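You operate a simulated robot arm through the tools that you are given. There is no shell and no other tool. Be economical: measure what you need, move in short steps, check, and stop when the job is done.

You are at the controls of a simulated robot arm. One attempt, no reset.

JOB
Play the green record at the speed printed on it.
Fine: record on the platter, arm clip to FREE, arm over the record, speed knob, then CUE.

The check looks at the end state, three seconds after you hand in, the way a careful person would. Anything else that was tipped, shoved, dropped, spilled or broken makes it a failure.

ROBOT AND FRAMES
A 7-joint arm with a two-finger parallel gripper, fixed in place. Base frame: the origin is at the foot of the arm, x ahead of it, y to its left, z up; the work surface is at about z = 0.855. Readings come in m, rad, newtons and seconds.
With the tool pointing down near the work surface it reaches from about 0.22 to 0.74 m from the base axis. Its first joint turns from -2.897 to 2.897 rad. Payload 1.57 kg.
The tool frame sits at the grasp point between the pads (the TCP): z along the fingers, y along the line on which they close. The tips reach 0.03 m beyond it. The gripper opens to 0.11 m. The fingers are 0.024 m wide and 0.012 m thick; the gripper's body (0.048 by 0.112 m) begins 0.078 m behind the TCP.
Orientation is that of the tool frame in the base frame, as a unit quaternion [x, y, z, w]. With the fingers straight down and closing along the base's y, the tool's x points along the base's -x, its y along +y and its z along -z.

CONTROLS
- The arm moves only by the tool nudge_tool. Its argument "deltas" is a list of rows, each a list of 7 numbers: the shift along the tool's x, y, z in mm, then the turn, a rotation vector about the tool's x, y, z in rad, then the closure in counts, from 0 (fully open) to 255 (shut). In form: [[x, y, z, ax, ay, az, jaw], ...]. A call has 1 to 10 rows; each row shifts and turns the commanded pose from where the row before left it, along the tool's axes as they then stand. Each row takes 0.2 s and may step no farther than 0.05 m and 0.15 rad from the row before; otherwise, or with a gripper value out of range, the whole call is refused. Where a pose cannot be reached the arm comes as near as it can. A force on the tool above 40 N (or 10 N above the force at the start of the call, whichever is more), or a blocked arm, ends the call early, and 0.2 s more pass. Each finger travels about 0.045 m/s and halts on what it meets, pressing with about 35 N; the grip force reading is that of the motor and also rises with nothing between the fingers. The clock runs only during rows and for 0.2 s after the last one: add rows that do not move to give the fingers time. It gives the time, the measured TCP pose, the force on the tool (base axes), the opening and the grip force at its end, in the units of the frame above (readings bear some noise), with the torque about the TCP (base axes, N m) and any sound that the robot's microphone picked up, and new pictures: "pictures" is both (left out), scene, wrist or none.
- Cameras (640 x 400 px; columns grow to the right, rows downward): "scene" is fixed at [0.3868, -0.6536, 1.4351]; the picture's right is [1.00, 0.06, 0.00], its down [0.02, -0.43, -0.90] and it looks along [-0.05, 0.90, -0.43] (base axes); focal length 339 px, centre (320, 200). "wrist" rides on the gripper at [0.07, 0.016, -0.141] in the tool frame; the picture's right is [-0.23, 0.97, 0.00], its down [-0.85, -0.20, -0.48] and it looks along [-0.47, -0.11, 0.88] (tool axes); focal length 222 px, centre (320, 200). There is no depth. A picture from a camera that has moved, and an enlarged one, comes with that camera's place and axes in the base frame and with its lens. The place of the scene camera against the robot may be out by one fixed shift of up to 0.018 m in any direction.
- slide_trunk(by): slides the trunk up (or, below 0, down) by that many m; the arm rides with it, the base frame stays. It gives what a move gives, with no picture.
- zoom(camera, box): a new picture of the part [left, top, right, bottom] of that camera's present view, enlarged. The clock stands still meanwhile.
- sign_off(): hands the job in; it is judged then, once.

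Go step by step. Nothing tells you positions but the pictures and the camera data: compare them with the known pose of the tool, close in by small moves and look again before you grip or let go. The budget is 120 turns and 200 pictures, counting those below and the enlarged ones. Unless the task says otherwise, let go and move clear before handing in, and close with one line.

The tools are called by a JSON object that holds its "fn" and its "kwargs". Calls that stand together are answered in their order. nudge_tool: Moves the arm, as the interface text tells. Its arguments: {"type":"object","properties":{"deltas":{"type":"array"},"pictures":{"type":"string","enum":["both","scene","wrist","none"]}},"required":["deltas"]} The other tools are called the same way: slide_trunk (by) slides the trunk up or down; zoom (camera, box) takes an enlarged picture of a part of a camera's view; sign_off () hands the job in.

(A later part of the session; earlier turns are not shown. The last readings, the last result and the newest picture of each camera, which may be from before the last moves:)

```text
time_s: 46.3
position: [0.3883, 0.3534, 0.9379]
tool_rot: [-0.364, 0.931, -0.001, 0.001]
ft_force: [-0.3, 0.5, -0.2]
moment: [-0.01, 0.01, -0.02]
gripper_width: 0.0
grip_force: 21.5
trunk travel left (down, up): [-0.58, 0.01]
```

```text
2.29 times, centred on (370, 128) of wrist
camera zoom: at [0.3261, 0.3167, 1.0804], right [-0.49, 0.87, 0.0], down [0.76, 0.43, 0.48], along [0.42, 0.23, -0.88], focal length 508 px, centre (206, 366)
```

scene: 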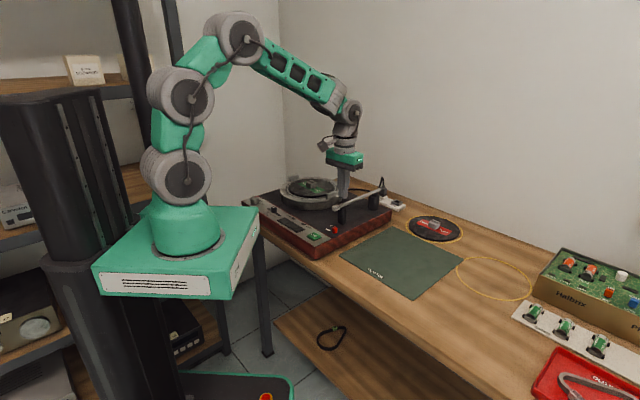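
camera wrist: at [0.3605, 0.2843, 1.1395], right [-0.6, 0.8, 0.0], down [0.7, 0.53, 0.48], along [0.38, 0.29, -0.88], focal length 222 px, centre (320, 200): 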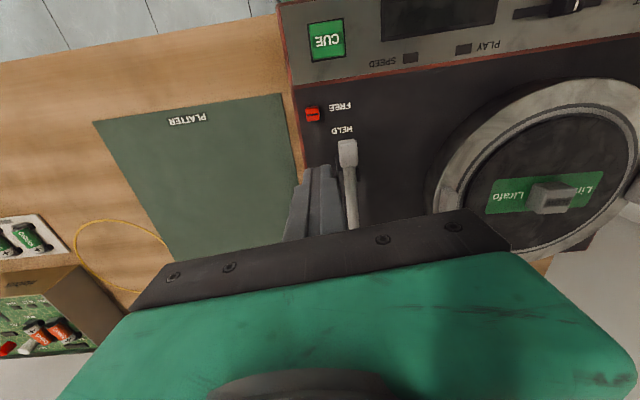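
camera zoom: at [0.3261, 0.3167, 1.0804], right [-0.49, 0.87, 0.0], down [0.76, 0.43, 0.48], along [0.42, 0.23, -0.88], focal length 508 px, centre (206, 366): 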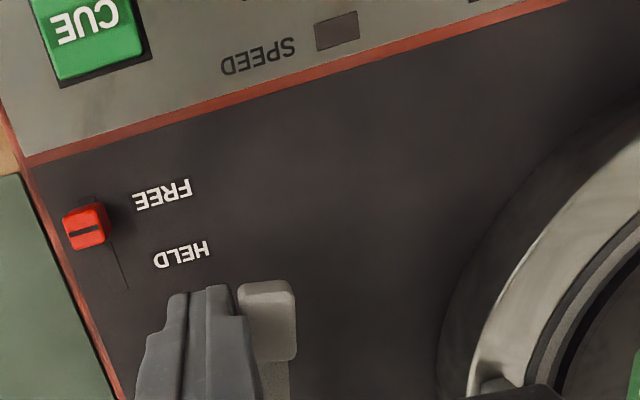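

The arm swings freely. Continuing the arc, then checking clearance to the platter lug.

{"fn": "nudge_tool", "kwargs": {"deltas": [[1, 22, 0, 0, 0, 0.1, 255], [1, 22, 0, 0, 0, 0.1, 255], [1, 22, 0, 0, 0, 0.1, 255], [0, 0, 0, 0, 0, 0, 255]], "pictures": "both"}}

{"fn": "zoom", "kwargs": {"camera": "scene", "box": [280, 165, 390, 240]}}

{"fn": "zoom", "kwargs": {"camera": "wrist", "box": [240, 40, 500, 215]}}

```text
time_s: 47.3
position: [0.3466, 0.4026, 0.9365]
tool_rot: [-0.22, 0.976, -0.001, 0.0]
ft_force: [-0.4, 0.1, 0.2]
moment: [-0.04, 0.02, 0.04]
gripper_width: 0.0
grip_force: 21.7
trunk travel left (down, up): [-0.58, 0.01]
camera wrist: at [0.2762, 0.387, 1.0802], right [-0.21, 0.98, 0.0], down [0.86, 0.19, 0.48], along [0.47, 0.1, -0.88], focal length 222 px, centre (320, 200)
```

scene: 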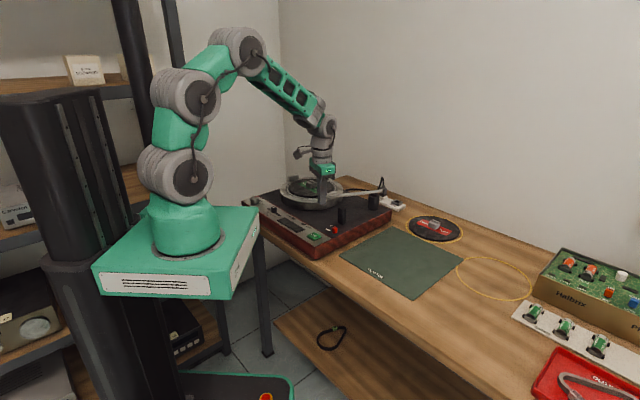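
wrist: 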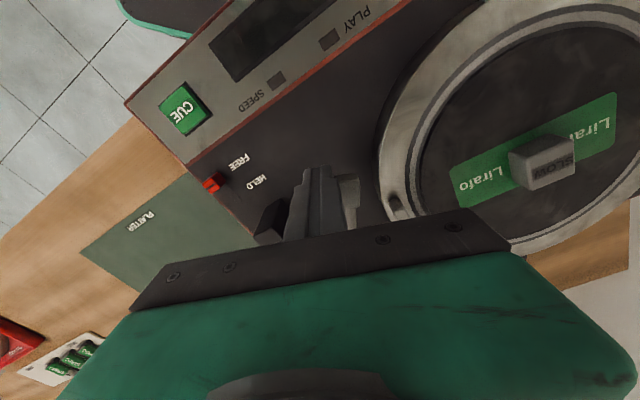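

```text
5.33 times, centred on (335, 202) of scene
camera zoom: at [0.3868, -0.6536, 1.4351], right [1.0, 0.06, 0.0], down [0.02, -0.43, -0.9], along [-0.05, 0.9, -0.43], focal length 1809 px, centre (240, 187)
```

zoom: 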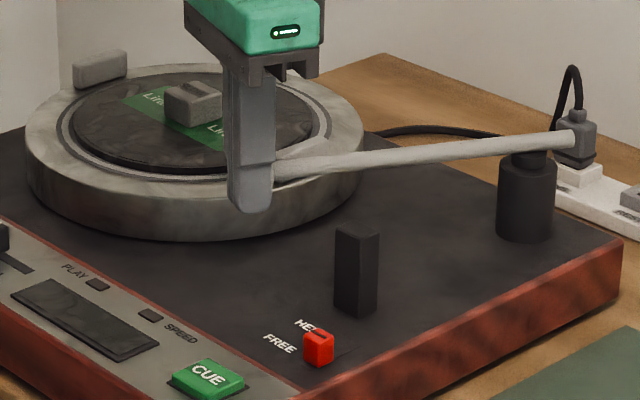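

```text
2.29 times, centred on (370, 128) of wrist
camera zoom: at [0.2762, 0.387, 1.0802], right [-0.21, 0.98, 0.0], down [0.86, 0.19, 0.48], along [0.47, 0.1, -0.88], focal length 508 px, centre (206, 366)
```

zoom: 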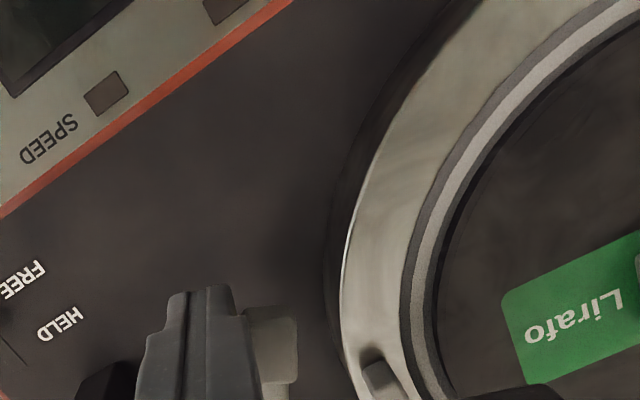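

{"fn": "nudge_tool", "kwargs": {"deltas": [[0, 0, -3, 0, 0, 0, 255], [0.5, 11, 0, 0, 0, 0.05, 255], [0.5, 11, 0, 0, 0, 0.05, 255], [0.5, 11, 0, 0, 0, 0.05, 255], [0, 0, 0, 0, 0, 0, 255]], "pictures": "none"}}

{"fn": "zoom", "kwargs": {"camera": "scene", "box": [280, 165, 390, 240]}}

{"fn": "zoom", "kwargs": {"camera": "wrist", "box": [240, 40, 500, 215]}}

```text
time_s: 48.5
position: [0.333, 0.4331, 0.941]
tool_rot: [-0.147, 0.989, -0.001, 0.001]
ft_force: [0.4, -0.1, 0.5]
moment: [0.05, 0.03, -0.01]
gripper_width: 0.0001
grip_force: 21.6
trunk travel left (down, up): [-0.58, 0.01]
```

```text
5.33 times, centred on (335, 202) of scene
camera zoom: at [0.3868, -0.6536, 1.4351], right [1.0, 0.06, 0.0], down [0.02, -0.43, -0.9], along [-0.05, 0.9, -0.43], focal length 1809 px, centre (240, 187)
```

zoom: 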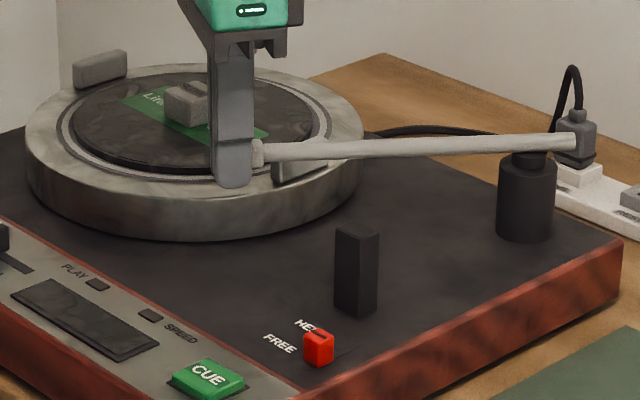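

```text
2.29 times, centred on (370, 128) of wrist
camera zoom: at [0.2611, 0.4278, 1.0833], right [-0.06, 1.0, 0.0], down [0.88, 0.06, 0.48], along [0.48, 0.03, -0.88], focal length 508 px, centre (206, 366)
```

zoom: 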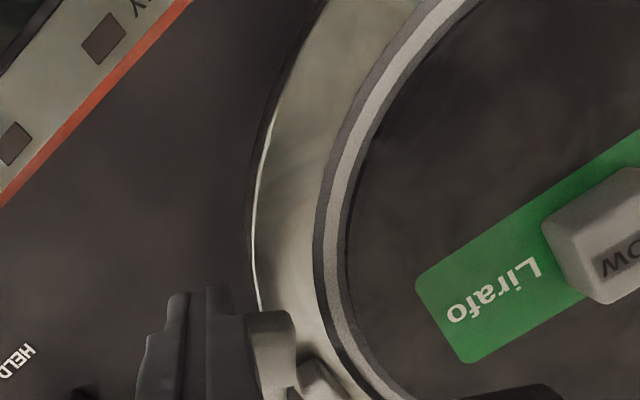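

No contact force so far; the tube is about to pass over the lug. I'll continue in small steps.

{"fn": "nudge_tool", "kwargs": {"deltas": [[0.3, 6, 0, 0, 0, 0.027, 255], [0.3, 6, 0, 0, 0, 0.027, 255], [0.3, 6, 0, 0, 0, 0.027, 255], [0.3, 6, 0, 0, 0, 0.027, 255], [0, 0, 0, 0, 0, 0, 255]], "pictures": "none"}}

{"fn": "zoom", "kwargs": {"camera": "scene", "box": [280, 165, 390, 240]}}

{"fn": "zoom", "kwargs": {"camera": "wrist", "box": [240, 40, 500, 215]}}

```text
time_s: 49.7
position: [0.3242, 0.456, 0.9408]
tool_rot: [-0.093, 0.996, -0.001, 0.001]
ft_force: [-0.7, -0.7, 0.7]
moment: [0.01, -0.04, 0.0]
gripper_width: 0.0
grip_force: 21.3
trunk travel left (down, up): [-0.58, 0.01]
```

```text
5.33 times, centred on (335, 202) of scene
camera zoom: at [0.3868, -0.6536, 1.4351], right [1.0, 0.06, 0.0], down [0.02, -0.43, -0.9], along [-0.05, 0.9, -0.43], focal length 1809 px, centre (240, 187)
```

zoom: 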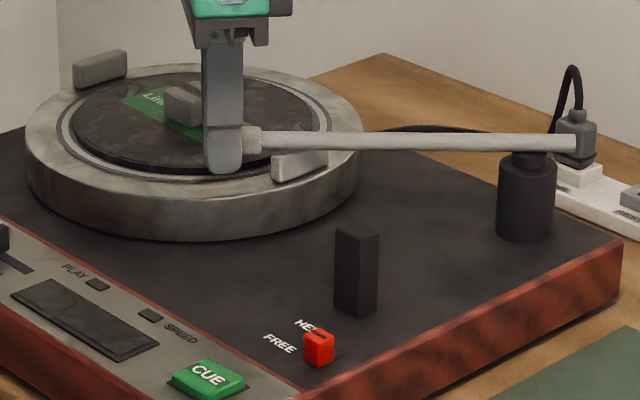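

```text
2.29 times, centred on (370, 128) of wrist
camera zoom: at [0.2538, 0.4588, 1.083], right [0.04, 1.0, 0.0], down [0.88, -0.04, 0.48], along [0.48, -0.02, -0.88], focal length 508 px, centre (206, 366)
```

zoom: 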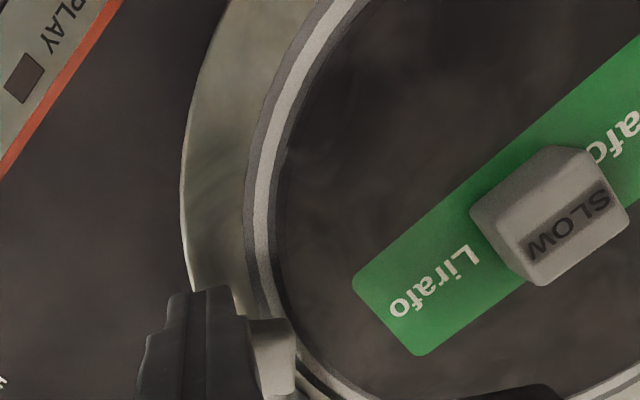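

Past the lug with no force. About 25 mm more puts the head over the record's grooves.

{"fn": "nudge_tool", "kwargs": {"deltas": [[0.3, 6, 0, 0, 0, 0.027, 255], [0.3, 6, 0, 0, 0, 0.027, 255], [0.3, 6, 0, 0, 0, 0.027, 255], [0.3, 6, 0, 0, 0, 0.027, 255], [0, 0, 0, 0, 0, 0, 255]], "pictures": "none"}}

{"fn": "zoom", "kwargs": {"camera": "scene", "box": [280, 165, 390, 240]}}

{"fn": "zoom", "kwargs": {"camera": "wrist", "box": [240, 40, 500, 215]}}

```text
time_s: 50.9
position: [0.3206, 0.4803, 0.9405]
tool_rot: [-0.038, 0.999, -0.002, 0.001]
ft_force: [0.1, -1.0, 0.0]
moment: [-0.01, -0.01, 0.01]
gripper_width: 0.0
grip_force: 20.9
trunk travel left (down, up): [-0.58, 0.01]
```

```text
5.33 times, centred on (335, 202) of scene
camera zoom: at [0.3868, -0.6536, 1.4351], right [1.0, 0.06, 0.0], down [0.02, -0.43, -0.9], along [-0.05, 0.9, -0.43], focal length 1809 px, centre (240, 187)
```

zoom: 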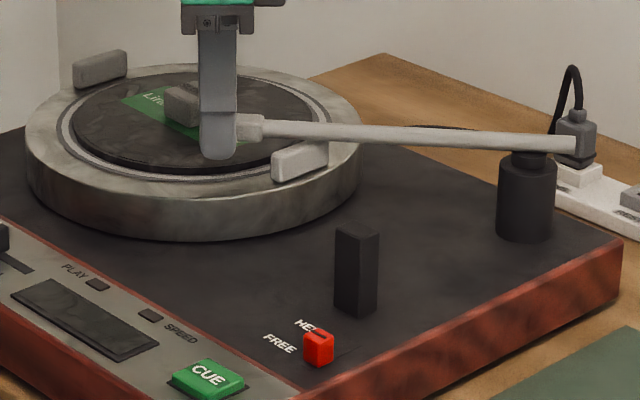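

```text
2.29 times, centred on (370, 128) of wrist
camera zoom: at [0.2499, 0.4901, 1.0827], right [0.15, 0.99, 0.0], down [0.87, -0.13, 0.48], along [0.47, -0.08, -0.88], focal length 508 px, centre (206, 366)
```

zoom: 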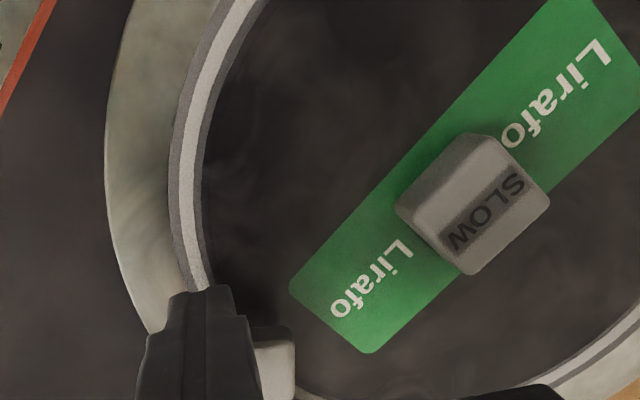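

The head is over the record at about 70 mm radius. I'll nudge 4 mm more for margin, then back away and rise.

{"fn": "nudge_tool", "kwargs": {"deltas": [[0.2, 4, 0, 0, 0, 0.02, 255], [0, 0, 0, 0, 0, 0, 255], [0, -6, 0, 0, 0, 0, 255], [0, -8, 0, 0, 0, 0, 255], [0, 0, -40, 0, 0, 0, 255], [0, 0, -45, 0, 0, 0, 255], [0, 0, 0, 0, 0, 0, 255]], "pictures": "both"}}

{"fn": "zoom", "kwargs": {"camera": "scene", "box": [280, 165, 390, 240]}}

{"fn": "zoom", "kwargs": {"camera": "wrist", "box": [300, 60, 560, 215]}}

```text
time_s: 52.5
position: [0.3219, 0.4678, 1.0264]
tool_rot: [-0.029, 1.0, -0.002, 0.001]
ft_force: [-0.1, 0.3, -0.1]
moment: [-0.01, -0.01, 0.01]
gripper_width: 0.0
grip_force: 21.6
trunk travel left (down, up): [-0.58, 0.01]
camera wrist: at [0.2514, 0.4814, 1.1687], right [0.17, 0.99, 0.0], down [0.86, -0.15, 0.48], along [0.47, -0.08, -0.88], focal length 222 px, centre (320, 200)
```

scene: 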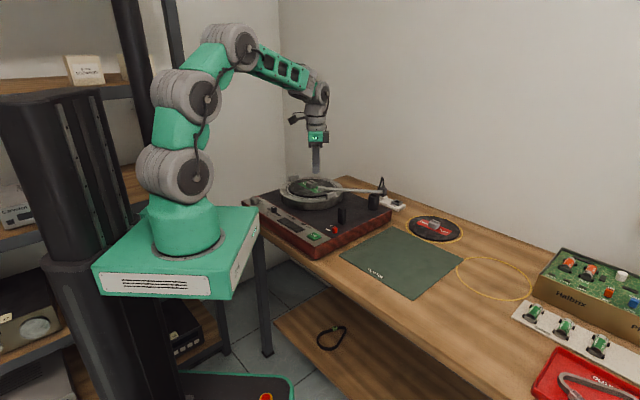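
wrist: 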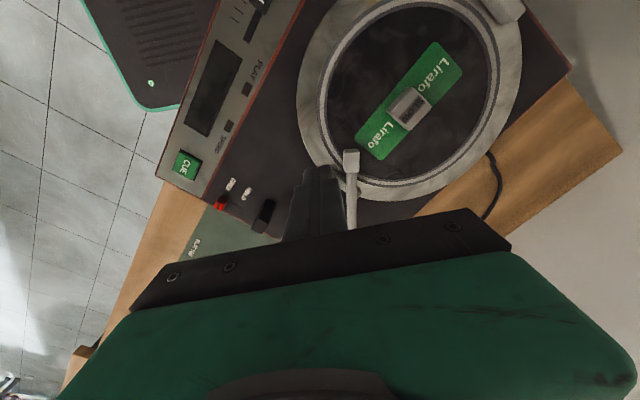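

```text
5.33 times, centred on (335, 202) of scene
camera zoom: at [0.3868, -0.6536, 1.4351], right [1.0, 0.06, 0.0], down [0.02, -0.43, -0.9], along [-0.05, 0.9, -0.43], focal length 1809 px, centre (240, 187)
```

zoom: 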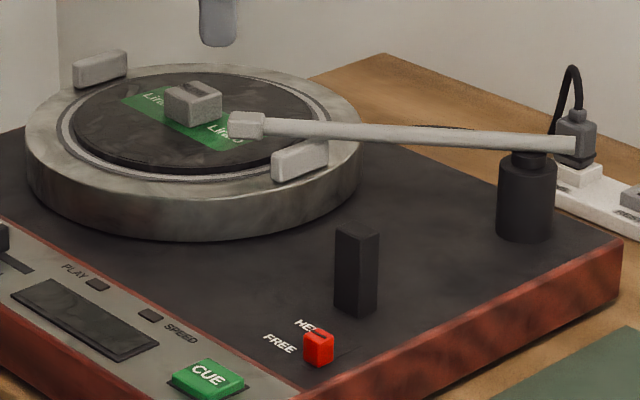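

```text
2.46 times, centred on (430, 138) of wrist
camera zoom: at [0.2514, 0.4814, 1.1687], right [0.17, 0.99, 0.0], down [0.86, -0.15, 0.48], along [0.47, -0.08, -0.88], focal length 547 px, centre (49, 354)
```

zoom: 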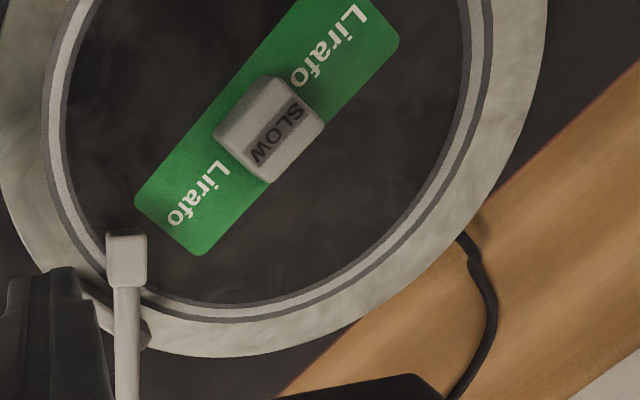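

The head is only just inside the record edge (about 80 mm radius), so I'll push it another ~16 mm inward.

{"fn": "nudge_tool", "kwargs": {"deltas": [[0, 0, 45, 0, 0, 0, 255], [0, 0, 40, 0, 0, 0, 255], [0, 8, 0, 0, 0, 0, 255], [0.3, 8, 0, 0, 0, 0.02, 255], [0.3, 6, 0, 0, 0, 0.03, 255], [0.3, 6, 0, 0, 0, 0.02, 255], [0.2, 4, 0, 0, 0, 0.02, 255], [0, 0, 0, 0, 0, 0, 255], [0, -7, 0, 0, 0, 0, 255], [0, -8, 0, 0, 0, 0, 255]], "pictures": "none"}}

{"fn": "nudge_tool", "kwargs": {"deltas": [[0, 0, -40, 0, 0, 0, 255], [0, 0, -45, 0, 0, 0, 255], [0, 0, 0, 0, 0, 0, 255]], "pictures": "wrist"}}

{"fn": "zoom", "kwargs": {"camera": "wrist", "box": [300, 60, 560, 215]}}

{"fn": "zoom", "kwargs": {"camera": "scene", "box": [280, 165, 390, 240]}}

```text
time_s: 54.7
position: [0.3182, 0.486, 0.9407]
tool_rot: [0.017, 1.0, -0.001, 0.001]
ft_force: [-0.2, 0.6, -0.5]
moment: [0.0, -0.01, 0.03]
gripper_width: 0.0
grip_force: 21.5
trunk travel left (down, up): [-0.58, 0.01]
```

```text
time_s: 55.5
position: [0.3194, 0.4859, 1.024]
tool_rot: [0.016, 1.0, -0.003, 0.001]
ft_force: [-0.3, 0.1, -0.2]
moment: [0.01, -0.01, 0.0]
gripper_width: 0.0
grip_force: 21.2
trunk travel left (down, up): [-0.58, 0.01]
camera wrist: at [0.2502, 0.5039, 1.1671], right [0.26, 0.97, 0.0], down [0.85, -0.23, 0.48], along [0.46, -0.13, -0.88], focal length 222 px, centre (320, 200)
```

wrist: 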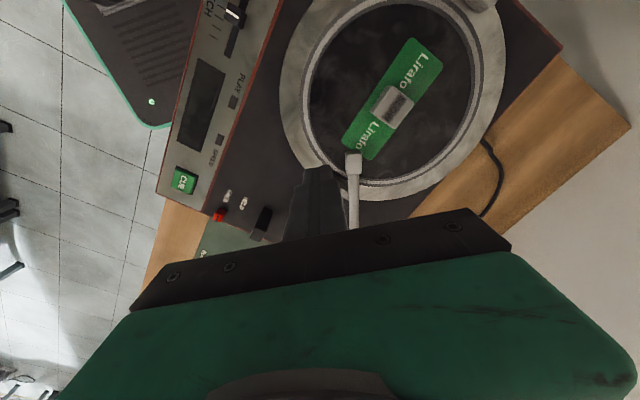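

```text
2.46 times, centred on (430, 138) of wrist
camera zoom: at [0.2502, 0.5039, 1.1671], right [0.26, 0.97, 0.0], down [0.85, -0.23, 0.48], along [0.46, -0.13, -0.88], focal length 547 px, centre (49, 354)
```

zoom: 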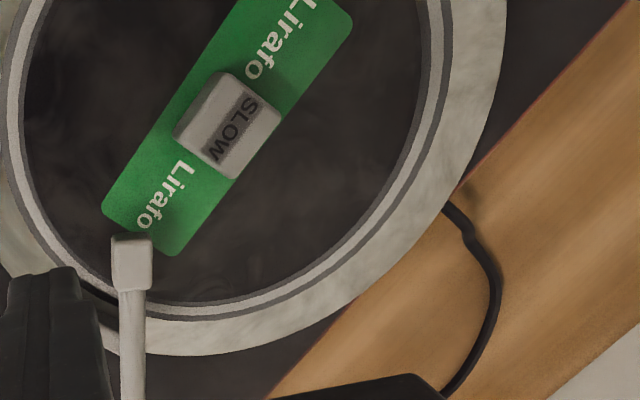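

```text
5.33 times, centred on (335, 202) of scene
camera zoom: at [0.3868, -0.6536, 1.4351], right [1.0, 0.06, 0.0], down [0.02, -0.43, -0.9], along [-0.05, 0.9, -0.43], focal length 1809 px, centre (240, 187)
```

zoom: 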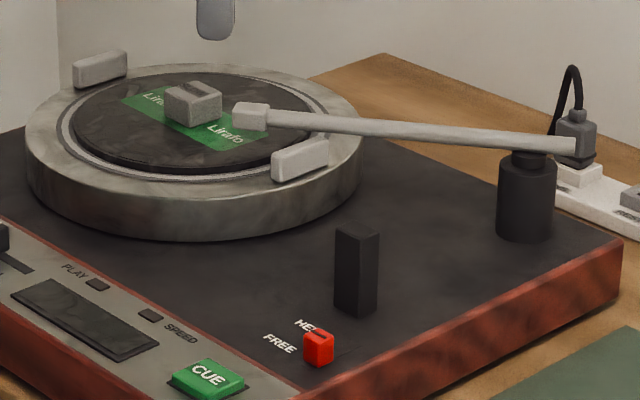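

The head is now well over the record. Next is the knob, near (0.087, 0.50); I'll move there for a close view, yawing so the camera faces it.

{"fn": "nudge_tool", "kwargs": {"deltas": [[36.7, -17.7, -5, 0, 0, 0, 200], [36.7, -17.7, -5, 0, 0, 0, 150], [36.7, -17.7, -5, 0, 0, 0, 120], [36.7, -17.7, -5, 0, 0, 0, 120], [36.7, -17.7, -5, 0, 0, 0, 120], [36.7, -17.7, -5, 0, 0, 0, 120], [0, 0, 0, 0, 0, -0.134, 120], [0, 0, 0, 0, 0, -0.134, 120], [0, 0, 0, 0, 0, -0.134, 120], [0, 0, 0, 0, 0, -0.134, 120]], "pictures": "none"}}

{"fn": "nudge_tool", "kwargs": {"deltas": [[0, 0, 0, 0, 0, -0.134, 120], [0, 0, 0, 0, 0, -0.134, 120], [0, 0, 0, 0, 0, -0.134, 120], [0, 0, 0, 0, 0, -0.134, 120], [0, 0, 0, 0, 0, -0.134, 120], [0, 0, 0, 0, 0, -0.134, 120], [0, 0, 0, 0, 0, 0, 120]], "pictures": "wrist"}}

```text
time_s: 57.7
position: [0.0948, 0.3869, 1.0557]
tool_rot: [-0.25, 0.968, -0.001, 0.001]
ft_force: [-0.8, 0.0, -0.2]
moment: [0.01, 0.03, -0.01]
gripper_width: 0.0581
grip_force: 0.0
trunk travel left (down, up): [-0.58, 0.01]
```

```text
time_s: 59.3
position: [0.0947, 0.3867, 1.0546]
tool_rot: [-0.608, 0.794, -0.002, 0.0]
ft_force: [0.2, 0.6, 0.1]
moment: [0.0, -0.01, 0.0]
gripper_width: 0.058
grip_force: 0.1
trunk travel left (down, up): [-0.58, 0.01]
camera wrist: at [0.0611, 0.3241, 1.1977], right [-0.88, 0.47, 0.0], down [0.41, 0.78, 0.48], along [0.23, 0.42, -0.88], focal length 222 px, centre (320, 200)
```

wrist: 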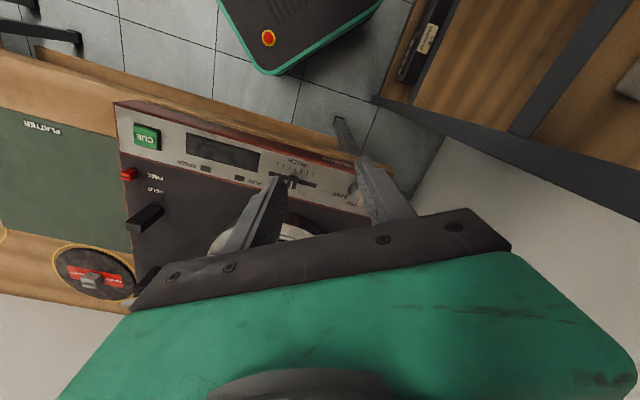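

{"fn": "nudge_tool", "kwargs": {"deltas": [[25, -10, 0, 0, 0, 0, 60], [25, -10, 0, 0, 0, 0, 0], [0, 0, 0, 0, 0, 0, 0], [0, 0, 0, 0, 0, 0, 0]], "pictures": "wrist"}}

{"fn": "zoom", "kwargs": {"camera": "wrist", "box": [270, 90, 430, 190]}}

```text
time_s: 60.3
position: [0.1016, 0.3338, 1.0561]
tool_rot: [-0.608, 0.794, -0.002, 0.001]
ft_force: [-0.4, 0.2, 0.6]
moment: [-0.01, -0.01, 0.0]
gripper_width: 0.1099
grip_force: 0.0
trunk travel left (down, up): [-0.58, 0.01]
camera wrist: at [0.0673, 0.2703, 1.1979], right [-0.88, 0.47, 0.0], down [0.41, 0.78, 0.48], along [0.23, 0.42, -0.88], focal length 222 px, centre (320, 200)
```

wrist: 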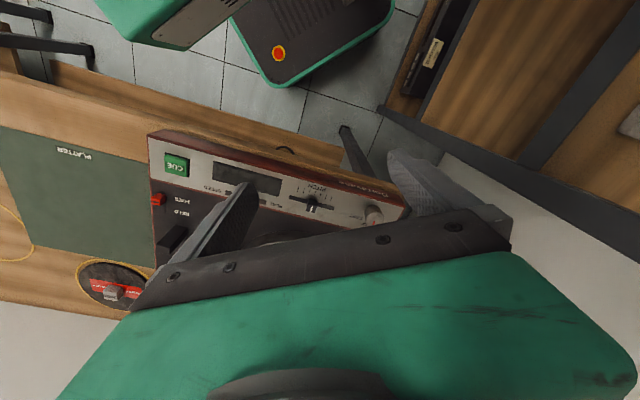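

```text
4.00 times, centred on (350, 140) of wrist
camera zoom: at [0.0673, 0.2703, 1.1979], right [-0.88, 0.47, 0.0], down [0.41, 0.78, 0.48], along [0.23, 0.42, -0.88], focal length 888 px, centre (200, 440)
```

zoom: 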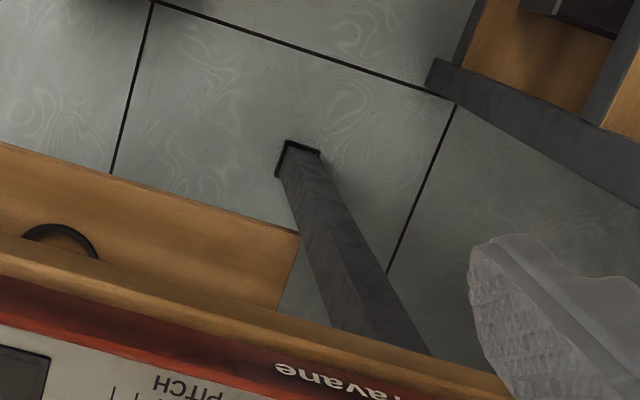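

{"fn": "zoom", "kwargs": {"camera": "wrist", "box": [330, 180, 420, 236]}}

{"fn": "zoom", "kwargs": {"camera": "scene", "box": [240, 185, 290, 217]}}

```text
7.11 times, centred on (375, 208) of wrist
camera zoom: at [0.0673, 0.2703, 1.1979], right [-0.88, 0.47, 0.0], down [0.41, 0.78, 0.48], along [0.23, 0.42, -0.88], focal length 1580 px, centre (-71, 143)
```

zoom: 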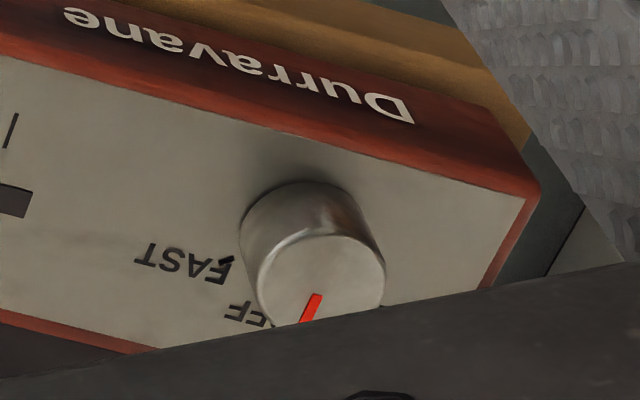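

```text
12.50 times, centred on (265, 201) of scene
camera zoom: at [0.3868, -0.6536, 1.4351], right [1.0, 0.06, 0.0], down [0.02, -0.43, -0.9], along [-0.05, 0.9, -0.43], focal length 4239 px, centre (1008, 188)
```

zoom: 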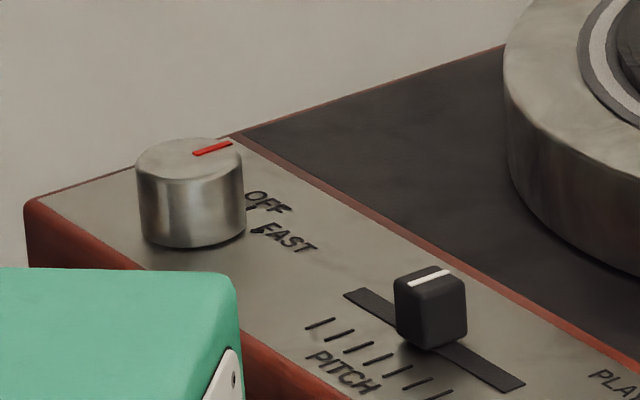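

The knob is at about (0.0855, 0.504), top z ≈ 0.876, radius 16 mm. The pointer is at OFF (≈38°), FAST is at ≈ -18° and SLOW at roughly +95°, so I need a counter-clockwise turn. I'll move above the knob.

{"fn": "nudge_tool", "kwargs": {"deltas": [[0, 0, 0, 0, 0, 0.143, 100], [0, 0, 0, 0, 0, 0.143, 100], [0, 0, 0, 0, 0, 0.143, 100], [-24.2, 24.3, 19.2, 0, 0, 0, 100], [-24.2, 24.3, 19.2, 0, 0, 0, 100], [-24.2, 24.3, 19.2, 0, 0, 0, 100], [-24.2, 24.3, 19.2, 0, 0, 0, 100], [-24.2, 24.3, 19.2, 0, 0, 0, 100], [0, 0, 0, 0, 0, 0, 100]], "pictures": "both"}}

{"fn": "zoom", "kwargs": {"camera": "scene", "box": [230, 165, 300, 215]}}

{"fn": "zoom", "kwargs": {"camera": "wrist", "box": [240, 100, 400, 200]}}

```text
time_s: 62.3
position: [0.0834, 0.5051, 0.9577]
tool_rot: [-0.424, 0.906, -0.001, 0.001]
ft_force: [-0.4, 0.7, 0.4]
moment: [-0.01, -0.02, 0.01]
gripper_width: 0.0671
grip_force: 0.2
trunk travel left (down, up): [-0.58, 0.01]
camera wrist: at [0.0276, 0.4614, 1.1004], right [-0.6, 0.8, 0.0], down [0.7, 0.53, 0.48], along [0.38, 0.29, -0.88], focal length 222 px, centre (320, 200)
```

scene: 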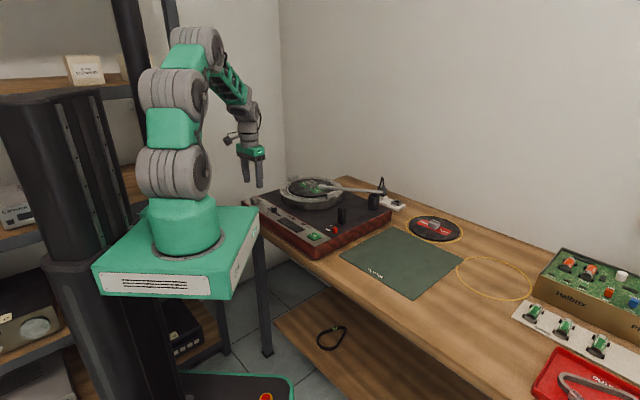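
wrist: 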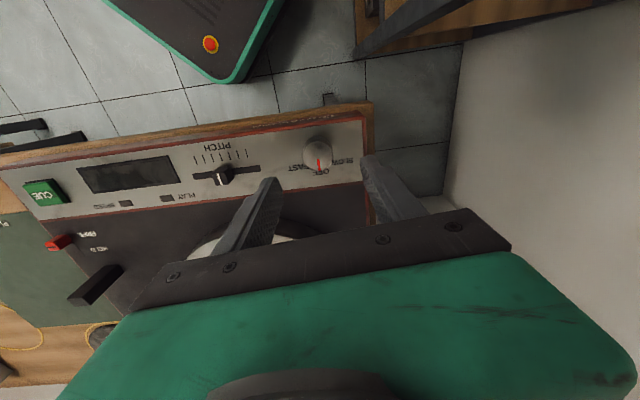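

```text
8.00 times, centred on (265, 190) of scene
camera zoom: at [0.3868, -0.6536, 1.4351], right [1.0, 0.06, 0.0], down [0.02, -0.43, -0.9], along [-0.05, 0.9, -0.43], focal length 2713 px, centre (760, 280)
```

zoom: 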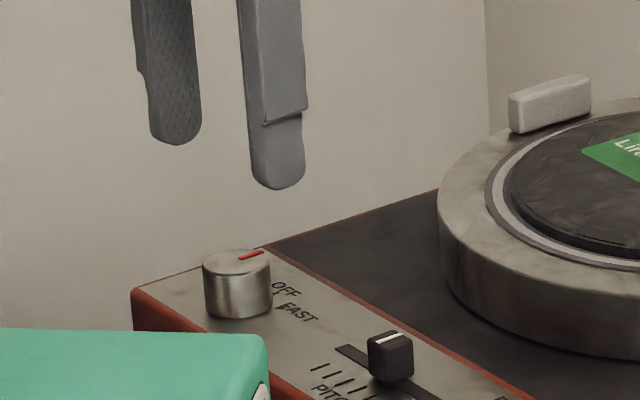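

```text
4.00 times, centred on (320, 150) of wrist
camera zoom: at [0.0276, 0.4614, 1.1004], right [-0.6, 0.8, 0.0], down [0.7, 0.53, 0.48], along [0.38, 0.29, -0.88], focal length 888 px, centre (320, 400)
```

zoom: 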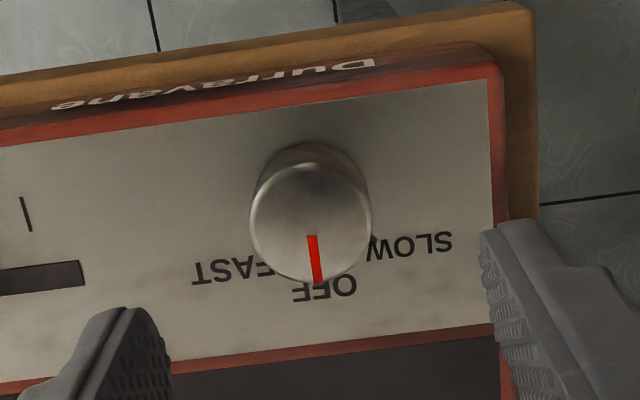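

A clear view: OFF is at ≈44° and the SLOW tick at ≈95°, so about 51° counter-clockwise. I'll descend around the knob.

{"fn": "nudge_tool", "kwargs": {"deltas": [[1, -3.7, 25, 0, 0, 0, 100], [0, 0, 25, 0, 0, 0, 100], [0, 0, 15, 0, 0, 0, 100], [0, 0, 0, 0, 0, 0, 100]], "pictures": "none"}}

{"fn": "zoom", "kwargs": {"camera": "wrist", "box": [240, 100, 400, 200]}}

{"fn": "zoom", "kwargs": {"camera": "scene", "box": [230, 165, 300, 215]}}

```text
time_s: 63.3
position: [0.0876, 0.5015, 0.8923]
tool_rot: [-0.425, 0.905, -0.002, 0.0]
ft_force: [0.3, -0.1, 0.1]
moment: [0.0, -0.01, 0.0]
gripper_width: 0.0671
grip_force: 0.0
trunk travel left (down, up): [-0.58, 0.01]
```

```text
4.00 times, centred on (320, 150) of wrist
camera zoom: at [0.0301, 0.4575, 1.0357], right [-0.6, 0.8, 0.0], down [0.7, 0.53, 0.48], along [0.38, 0.29, -0.88], focal length 888 px, centre (320, 400)
```

zoom: 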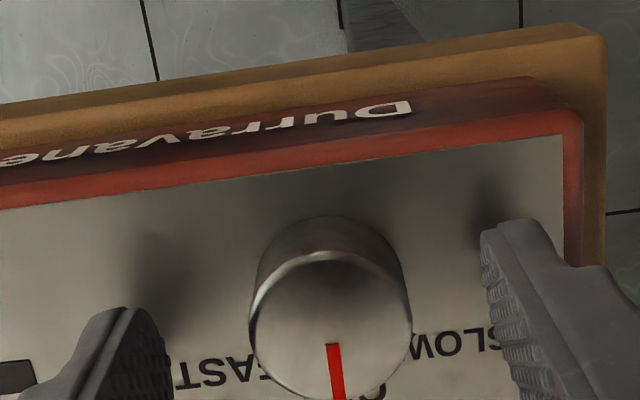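

```text
8.00 times, centred on (265, 190) of scene
camera zoom: at [0.3868, -0.6536, 1.4351], right [1.0, 0.06, 0.0], down [0.02, -0.43, -0.9], along [-0.05, 0.9, -0.43], focal length 2713 px, centre (760, 280)
```

zoom: 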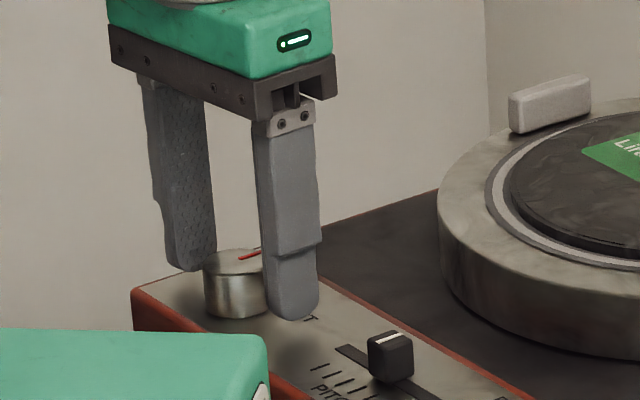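

{"fn": "nudge_tool", "kwargs": {"deltas": [[2.2, 2, 0, 0, 0, 0, 100], [0, 0, 0, 0, 0, 0, 150], [0, 0, 0, 0, 0, 0, 190], [0, 0, 0, 0, 0, 0, 230], [0, 0, 0, 0, 0, 0, 230], [0, 0, 0, 0, 0, 0, 230]], "pictures": "none"}}

{"fn": "zoom", "kwargs": {"camera": "wrist", "box": [240, 100, 400, 200]}}

```text
time_s: 64.7
position: [0.084, 0.5016, 0.8931]
tool_rot: [-0.425, 0.905, -0.002, 0.0]
ft_force: [-2.1, 1.4, -0.2]
moment: [0.3, 0.33, -0.02]
gripper_width: 0.0319
grip_force: 38.4
trunk travel left (down, up): [-0.58, 0.01]
```

```text
4.00 times, centred on (320, 150) of wrist
camera zoom: at [0.027, 0.4572, 1.0361], right [-0.6, 0.8, 0.0], down [0.7, 0.53, 0.48], along [0.38, 0.29, -0.88], focal length 888 px, centre (320, 400)
```

zoom: 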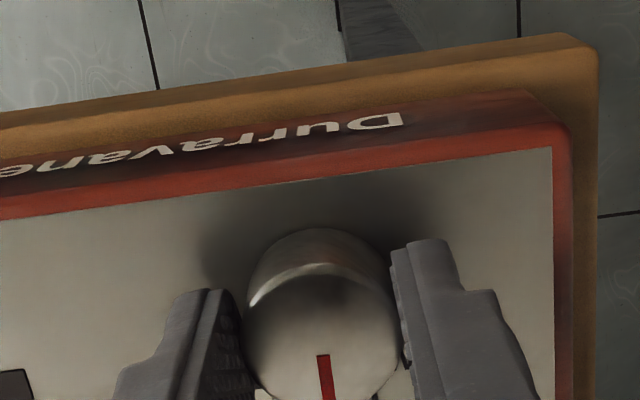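

Gripped at 32 mm (the knob's diameter). Turning counter-clockwise about 51°.

{"fn": "nudge_tool", "kwargs": {"deltas": [[0, 0, 0, 0, 0, -0.127, 230], [0, 0, 0, 0, 0, -0.127, 230], [0, 0, 0, 0, 0, -0.127, 230], [0, 0, 0, 0, 0, -0.127, 230], [0, 0, 0, 0, 0, -0.127, 230], [0, 0, 0, 0, 0, -0.127, 230], [0, 0, 0, 0, 0, -0.127, 230], [0, 0, 0, 0, 0, 0, 230]], "pictures": "both"}}

{"fn": "zoom", "kwargs": {"camera": "scene", "box": [240, 170, 340, 240]}}

{"fn": "zoom", "kwargs": {"camera": "wrist", "box": [240, 100, 400, 200]}}

```text
time_s: 66.5
position: [0.0841, 0.5005, 0.8935]
tool_rot: [0.773, -0.634, 0.003, 0.001]
ft_force: [1.9, -0.2, -1.1]
moment: [0.02, 0.32, -0.03]
gripper_width: 0.0312
grip_force: 39.7
trunk travel left (down, up): [-0.58, 0.01]
camera wrist: at [0.0827, 0.4289, 1.0364], right [-1.0, 0.03, 0.0], down [0.03, 0.88, 0.48], along [0.02, 0.48, -0.88], focal length 222 px, centre (320, 200)
```

scene: 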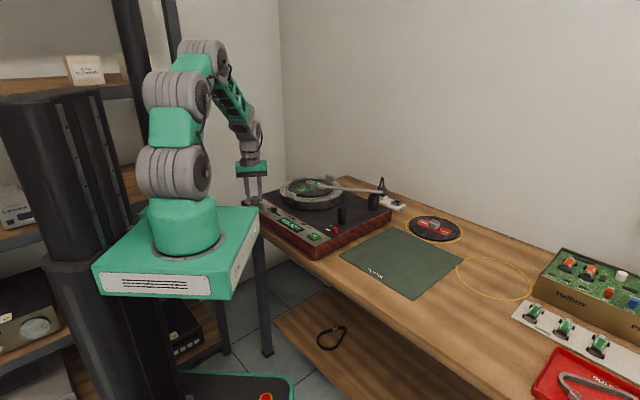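
wrist: 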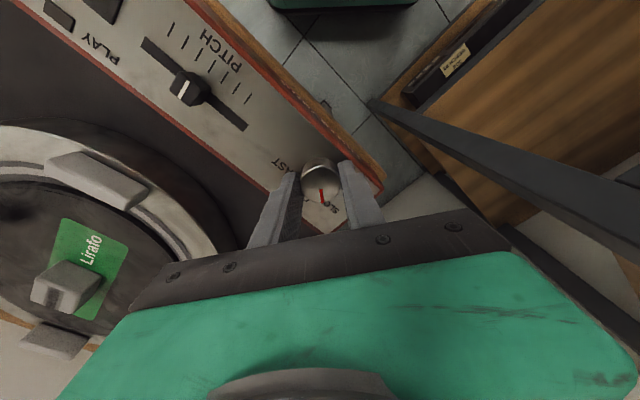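

```text
5.71 times, centred on (290, 205) of scene
camera zoom: at [0.3868, -0.6536, 1.4351], right [1.0, 0.06, 0.0], down [0.02, -0.43, -0.9], along [-0.05, 0.9, -0.43], focal length 1938 px, centre (491, 171)
```

zoom: 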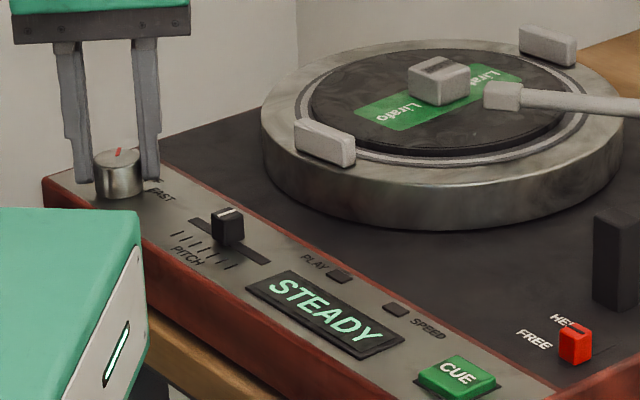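

```text
4.00 times, centred on (320, 150) of wrist
camera zoom: at [0.0827, 0.4289, 1.0364], right [-1.0, 0.03, 0.0], down [0.03, 0.88, 0.48], along [0.02, 0.48, -0.88], focal length 888 px, centre (320, 400)
```

zoom: 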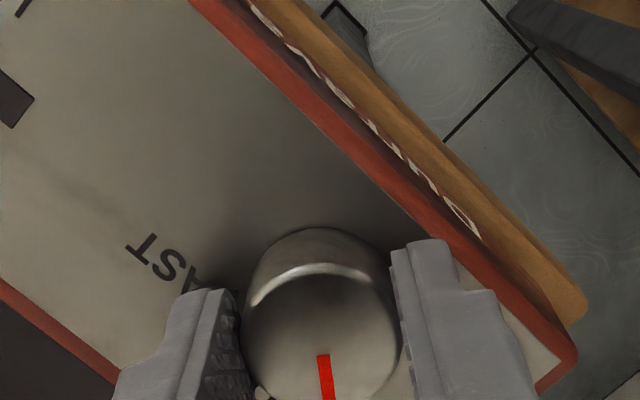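

The display reads STEADY and the platter is turning. I'll release the knob and rise.

{"fn": "nudge_tool", "kwargs": {"deltas": [[0, 0, 0, 0, 0, 0, 160], [0, 0, 0, 0, 0, 0, 120], [0, 0, 0, 0, 0, 0, 100], [0, 0, 0, 0, 0, 0, 100], [0, 0, -40, 0, 0, 0, 100], [0, 0, -40, 0, 0, 0, 100], [0, 0, -45, 0, 0, 0, 100], [0, 0, 0, 0, 0, 0, 100]], "pictures": "both"}}

{"fn": "zoom", "kwargs": {"camera": "scene", "box": [240, 170, 400, 250]}}

{"fn": "zoom", "kwargs": {"camera": "wrist", "box": [240, 100, 400, 200]}}

```text
time_s: 68.3
position: [0.0851, 0.5027, 1.0188]
tool_rot: [0.773, -0.634, 0.001, 0.0]
ft_force: [-0.5, -0.5, 0.3]
moment: [0.01, -0.02, -0.02]
gripper_width: 0.0669
grip_force: 0.0
trunk travel left (down, up): [-0.58, 0.01]
camera wrist: at [0.0823, 0.4297, 1.162], right [-1.0, 0.03, 0.0], down [0.03, 0.88, 0.48], along [0.02, 0.48, -0.88], focal length 222 px, centre (320, 200)
```

scene: 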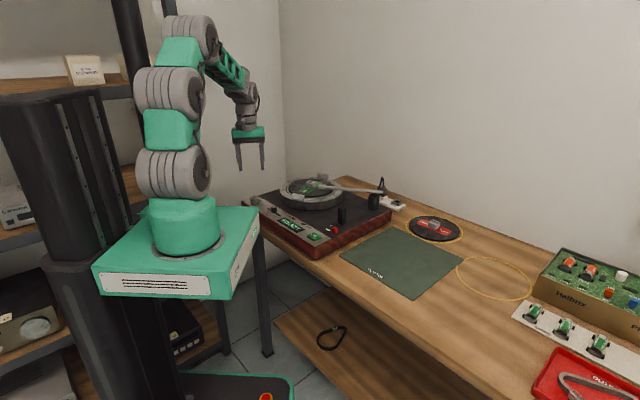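
wrist: 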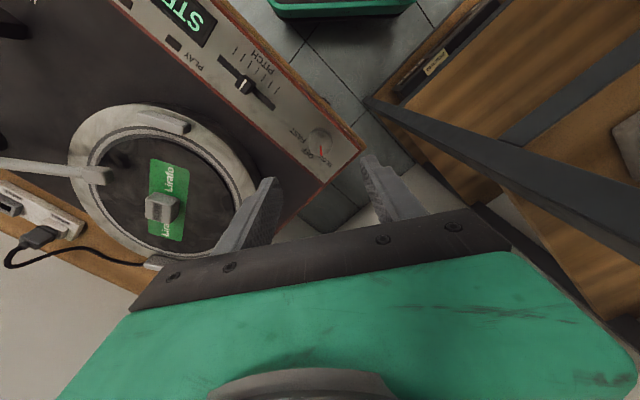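

```text
4.00 times, centred on (320, 210) of scene
camera zoom: at [0.3868, -0.6536, 1.4351], right [1.0, 0.06, 0.0], down [0.02, -0.43, -0.9], along [-0.05, 0.9, -0.43], focal length 1356 px, centre (320, 160)
```

zoom: 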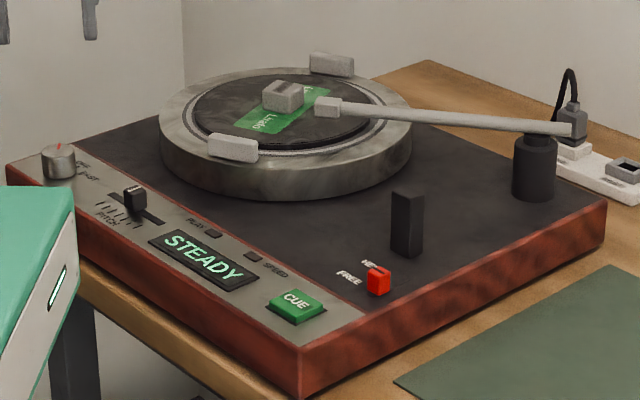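

```text
4.00 times, centred on (320, 150) of wrist
camera zoom: at [0.0823, 0.4297, 1.162], right [-1.0, 0.03, 0.0], down [0.03, 0.88, 0.48], along [0.02, 0.48, -0.88], focal length 888 px, centre (320, 400)
```

zoom: 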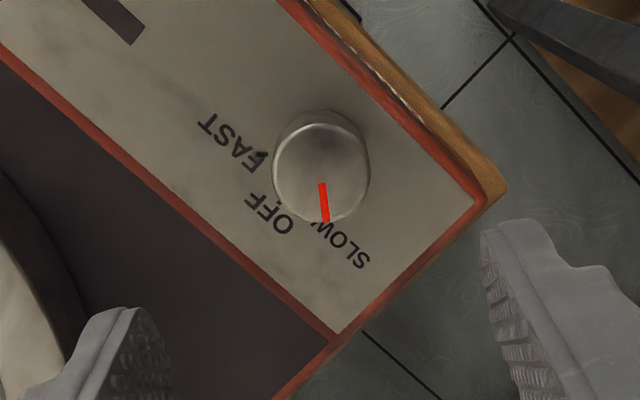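

The knob points at SLOW, the platter turns and the display is STEADY. Next is CUE at about (0.328, 0.268); I'll close the fingers, yaw back and travel there high.

{"fn": "nudge_tool", "kwargs": {"deltas": [[0, 0, -10, 0, 0, 0.14, 160], [0, 0, 0, 0, 0, 0.14, 220], [0, 0, 0, 0, 0, 0.14, 255], [0, 0, 0, 0, 0, 0.14, 255], [0, 0, 0, 0, 0, 0.14, 255], [0, 0, 0, 0, 0, 0.14, 255], [0, 0, 0, 0, 0, 0.14, 255]], "pictures": "none"}}

{"fn": "nudge_tool", "kwargs": {"deltas": [[-0.6, -42.2, 2.5, 0, 0, 0, 255], [-0.6, -42.2, 2.5, 0, 0, 0, 255], [-0.6, -42.2, 2.5, 0, 0, 0, 255], [-0.6, -42.2, 2.5, 0, 0, 0, 255], [-0.6, -42.2, 2.5, 0, 0, 0, 255], [-0.6, -42.2, 2.5, 0, 0, 0, 255], [-0.6, -42.2, 2.5, 0, 0, 0, 255], [-0.6, -42.2, 2.5, 0, 0, 0, 255], [0, 0, 0, 0, 0, 0, 255]], "pictures": "both"}}

{"fn": "zoom", "kwargs": {"camera": "scene", "box": [240, 170, 400, 250]}}

{"fn": "zoom", "kwargs": {"camera": "wrist", "box": [220, 80, 420, 205]}}

```text
time_s: 69.9
position: [0.0835, 0.5016, 1.0288]
tool_rot: [-0.383, 0.924, -0.001, 0.001]
ft_force: [0.2, 0.7, 0.2]
moment: [0.04, 0.01, -0.04]
gripper_width: 0.0
grip_force: 21.3
trunk travel left (down, up): [-0.58, 0.01]
```

```text
time_s: 71.9
position: [0.326, 0.2654, 1.0101]
tool_rot: [-0.384, 0.923, -0.001, 0.001]
ft_force: [-1.0, -0.1, 0.3]
moment: [0.0, 0.06, 0.02]
gripper_width: 0.0
grip_force: 21.2
trunk travel left (down, up): [-0.58, 0.01]
camera wrist: at [0.2655, 0.2276, 1.1523], right [-0.53, 0.85, 0.0], down [0.74, 0.47, 0.48], along [0.41, 0.25, -0.88], focal length 222 px, centre (320, 200)
```

scene: 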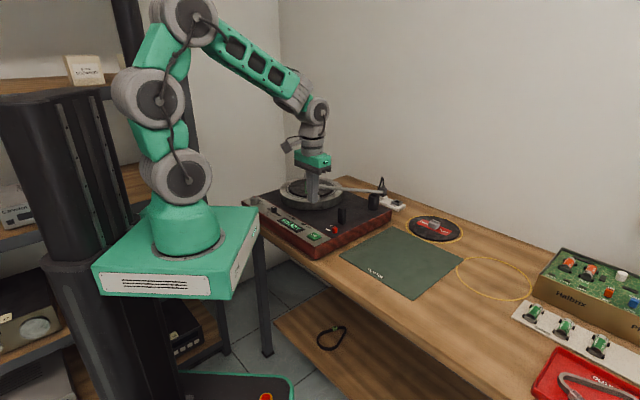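
wrist: 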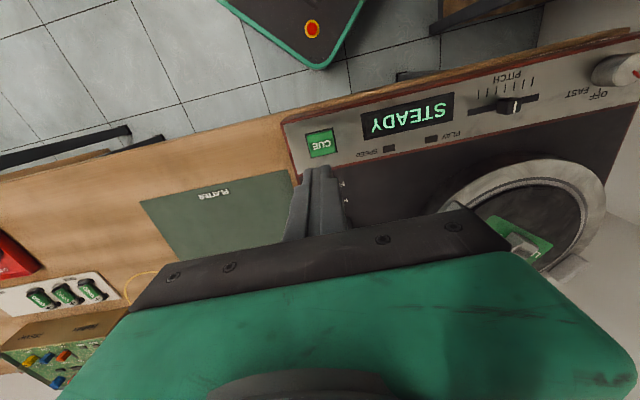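

```text
4.00 times, centred on (320, 210) of scene
camera zoom: at [0.3868, -0.6536, 1.4351], right [1.0, 0.06, 0.0], down [0.02, -0.43, -0.9], along [-0.05, 0.9, -0.43], focal length 1356 px, centre (320, 160)
```

zoom: 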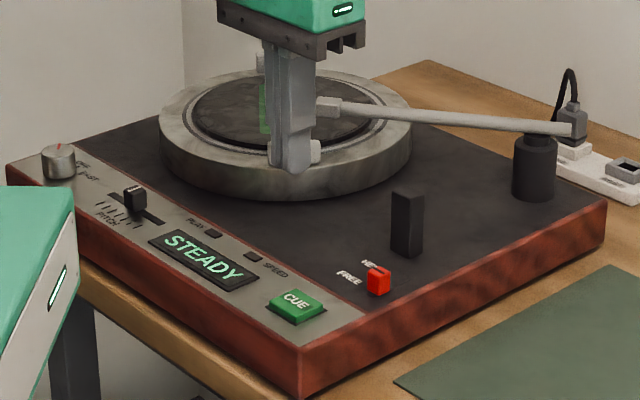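

```text
3.20 times, centred on (320, 142) of wrist
camera zoom: at [0.2655, 0.2276, 1.1523], right [-0.53, 0.85, 0.0], down [0.74, 0.47, 0.48], along [0.41, 0.25, -0.88], focal length 711 px, centre (320, 384)
```

zoom: 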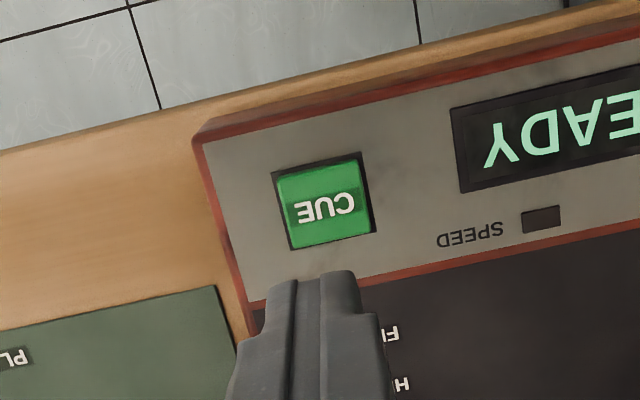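

CUE computed at (0.3276, 0.268); the tool is nearly above it. Descending to just above the button.

{"fn": "nudge_tool", "kwargs": {"deltas": [[-3, 0.7, 40, 0, 0, 0, 255], [0, 0, 40, 0, 0, 0, 255], [0, 0, 22, 0, 0, 0, 255], [0, 0, 0, 0, 0, 0, 255]], "pictures": "none"}}

{"fn": "zoom", "kwargs": {"camera": "scene", "box": [270, 190, 370, 250]}}

{"fn": "zoom", "kwargs": {"camera": "wrist", "box": [220, 80, 420, 205]}}

```text
time_s: 72.9
position: [0.3287, 0.2702, 0.9071]
tool_rot: [-0.383, 0.924, -0.001, 0.001]
ft_force: [0.1, 0.2, 0.3]
moment: [-0.04, 0.02, 0.03]
gripper_width: 0.0
grip_force: 21.3
trunk travel left (down, up): [-0.58, 0.01]
```

```text
6.40 times, centred on (320, 220) of scene
camera zoom: at [0.3868, -0.6536, 1.4351], right [1.0, 0.06, 0.0], down [0.02, -0.43, -0.9], along [-0.05, 0.9, -0.43], focal length 2170 px, centre (320, 72)
```

zoom: 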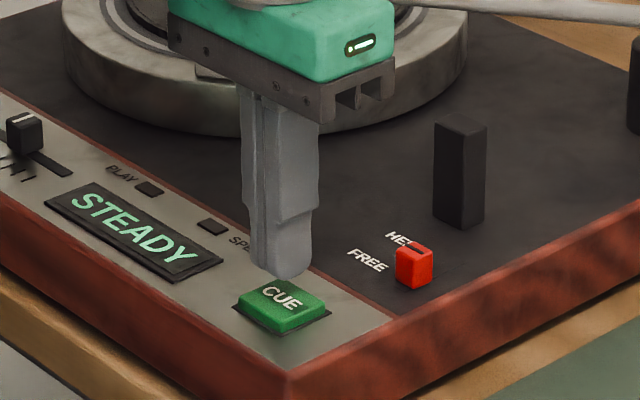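

```text
3.20 times, centred on (320, 142) of wrist
camera zoom: at [0.2678, 0.2313, 1.0503], right [-0.53, 0.85, 0.0], down [0.74, 0.47, 0.48], along [0.41, 0.25, -0.88], focal length 711 px, centre (320, 384)
```

zoom: 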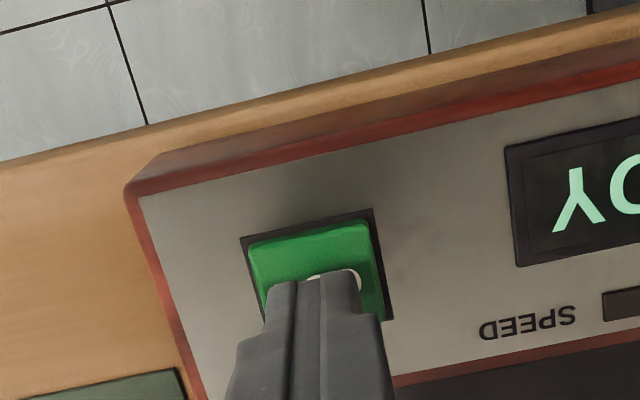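

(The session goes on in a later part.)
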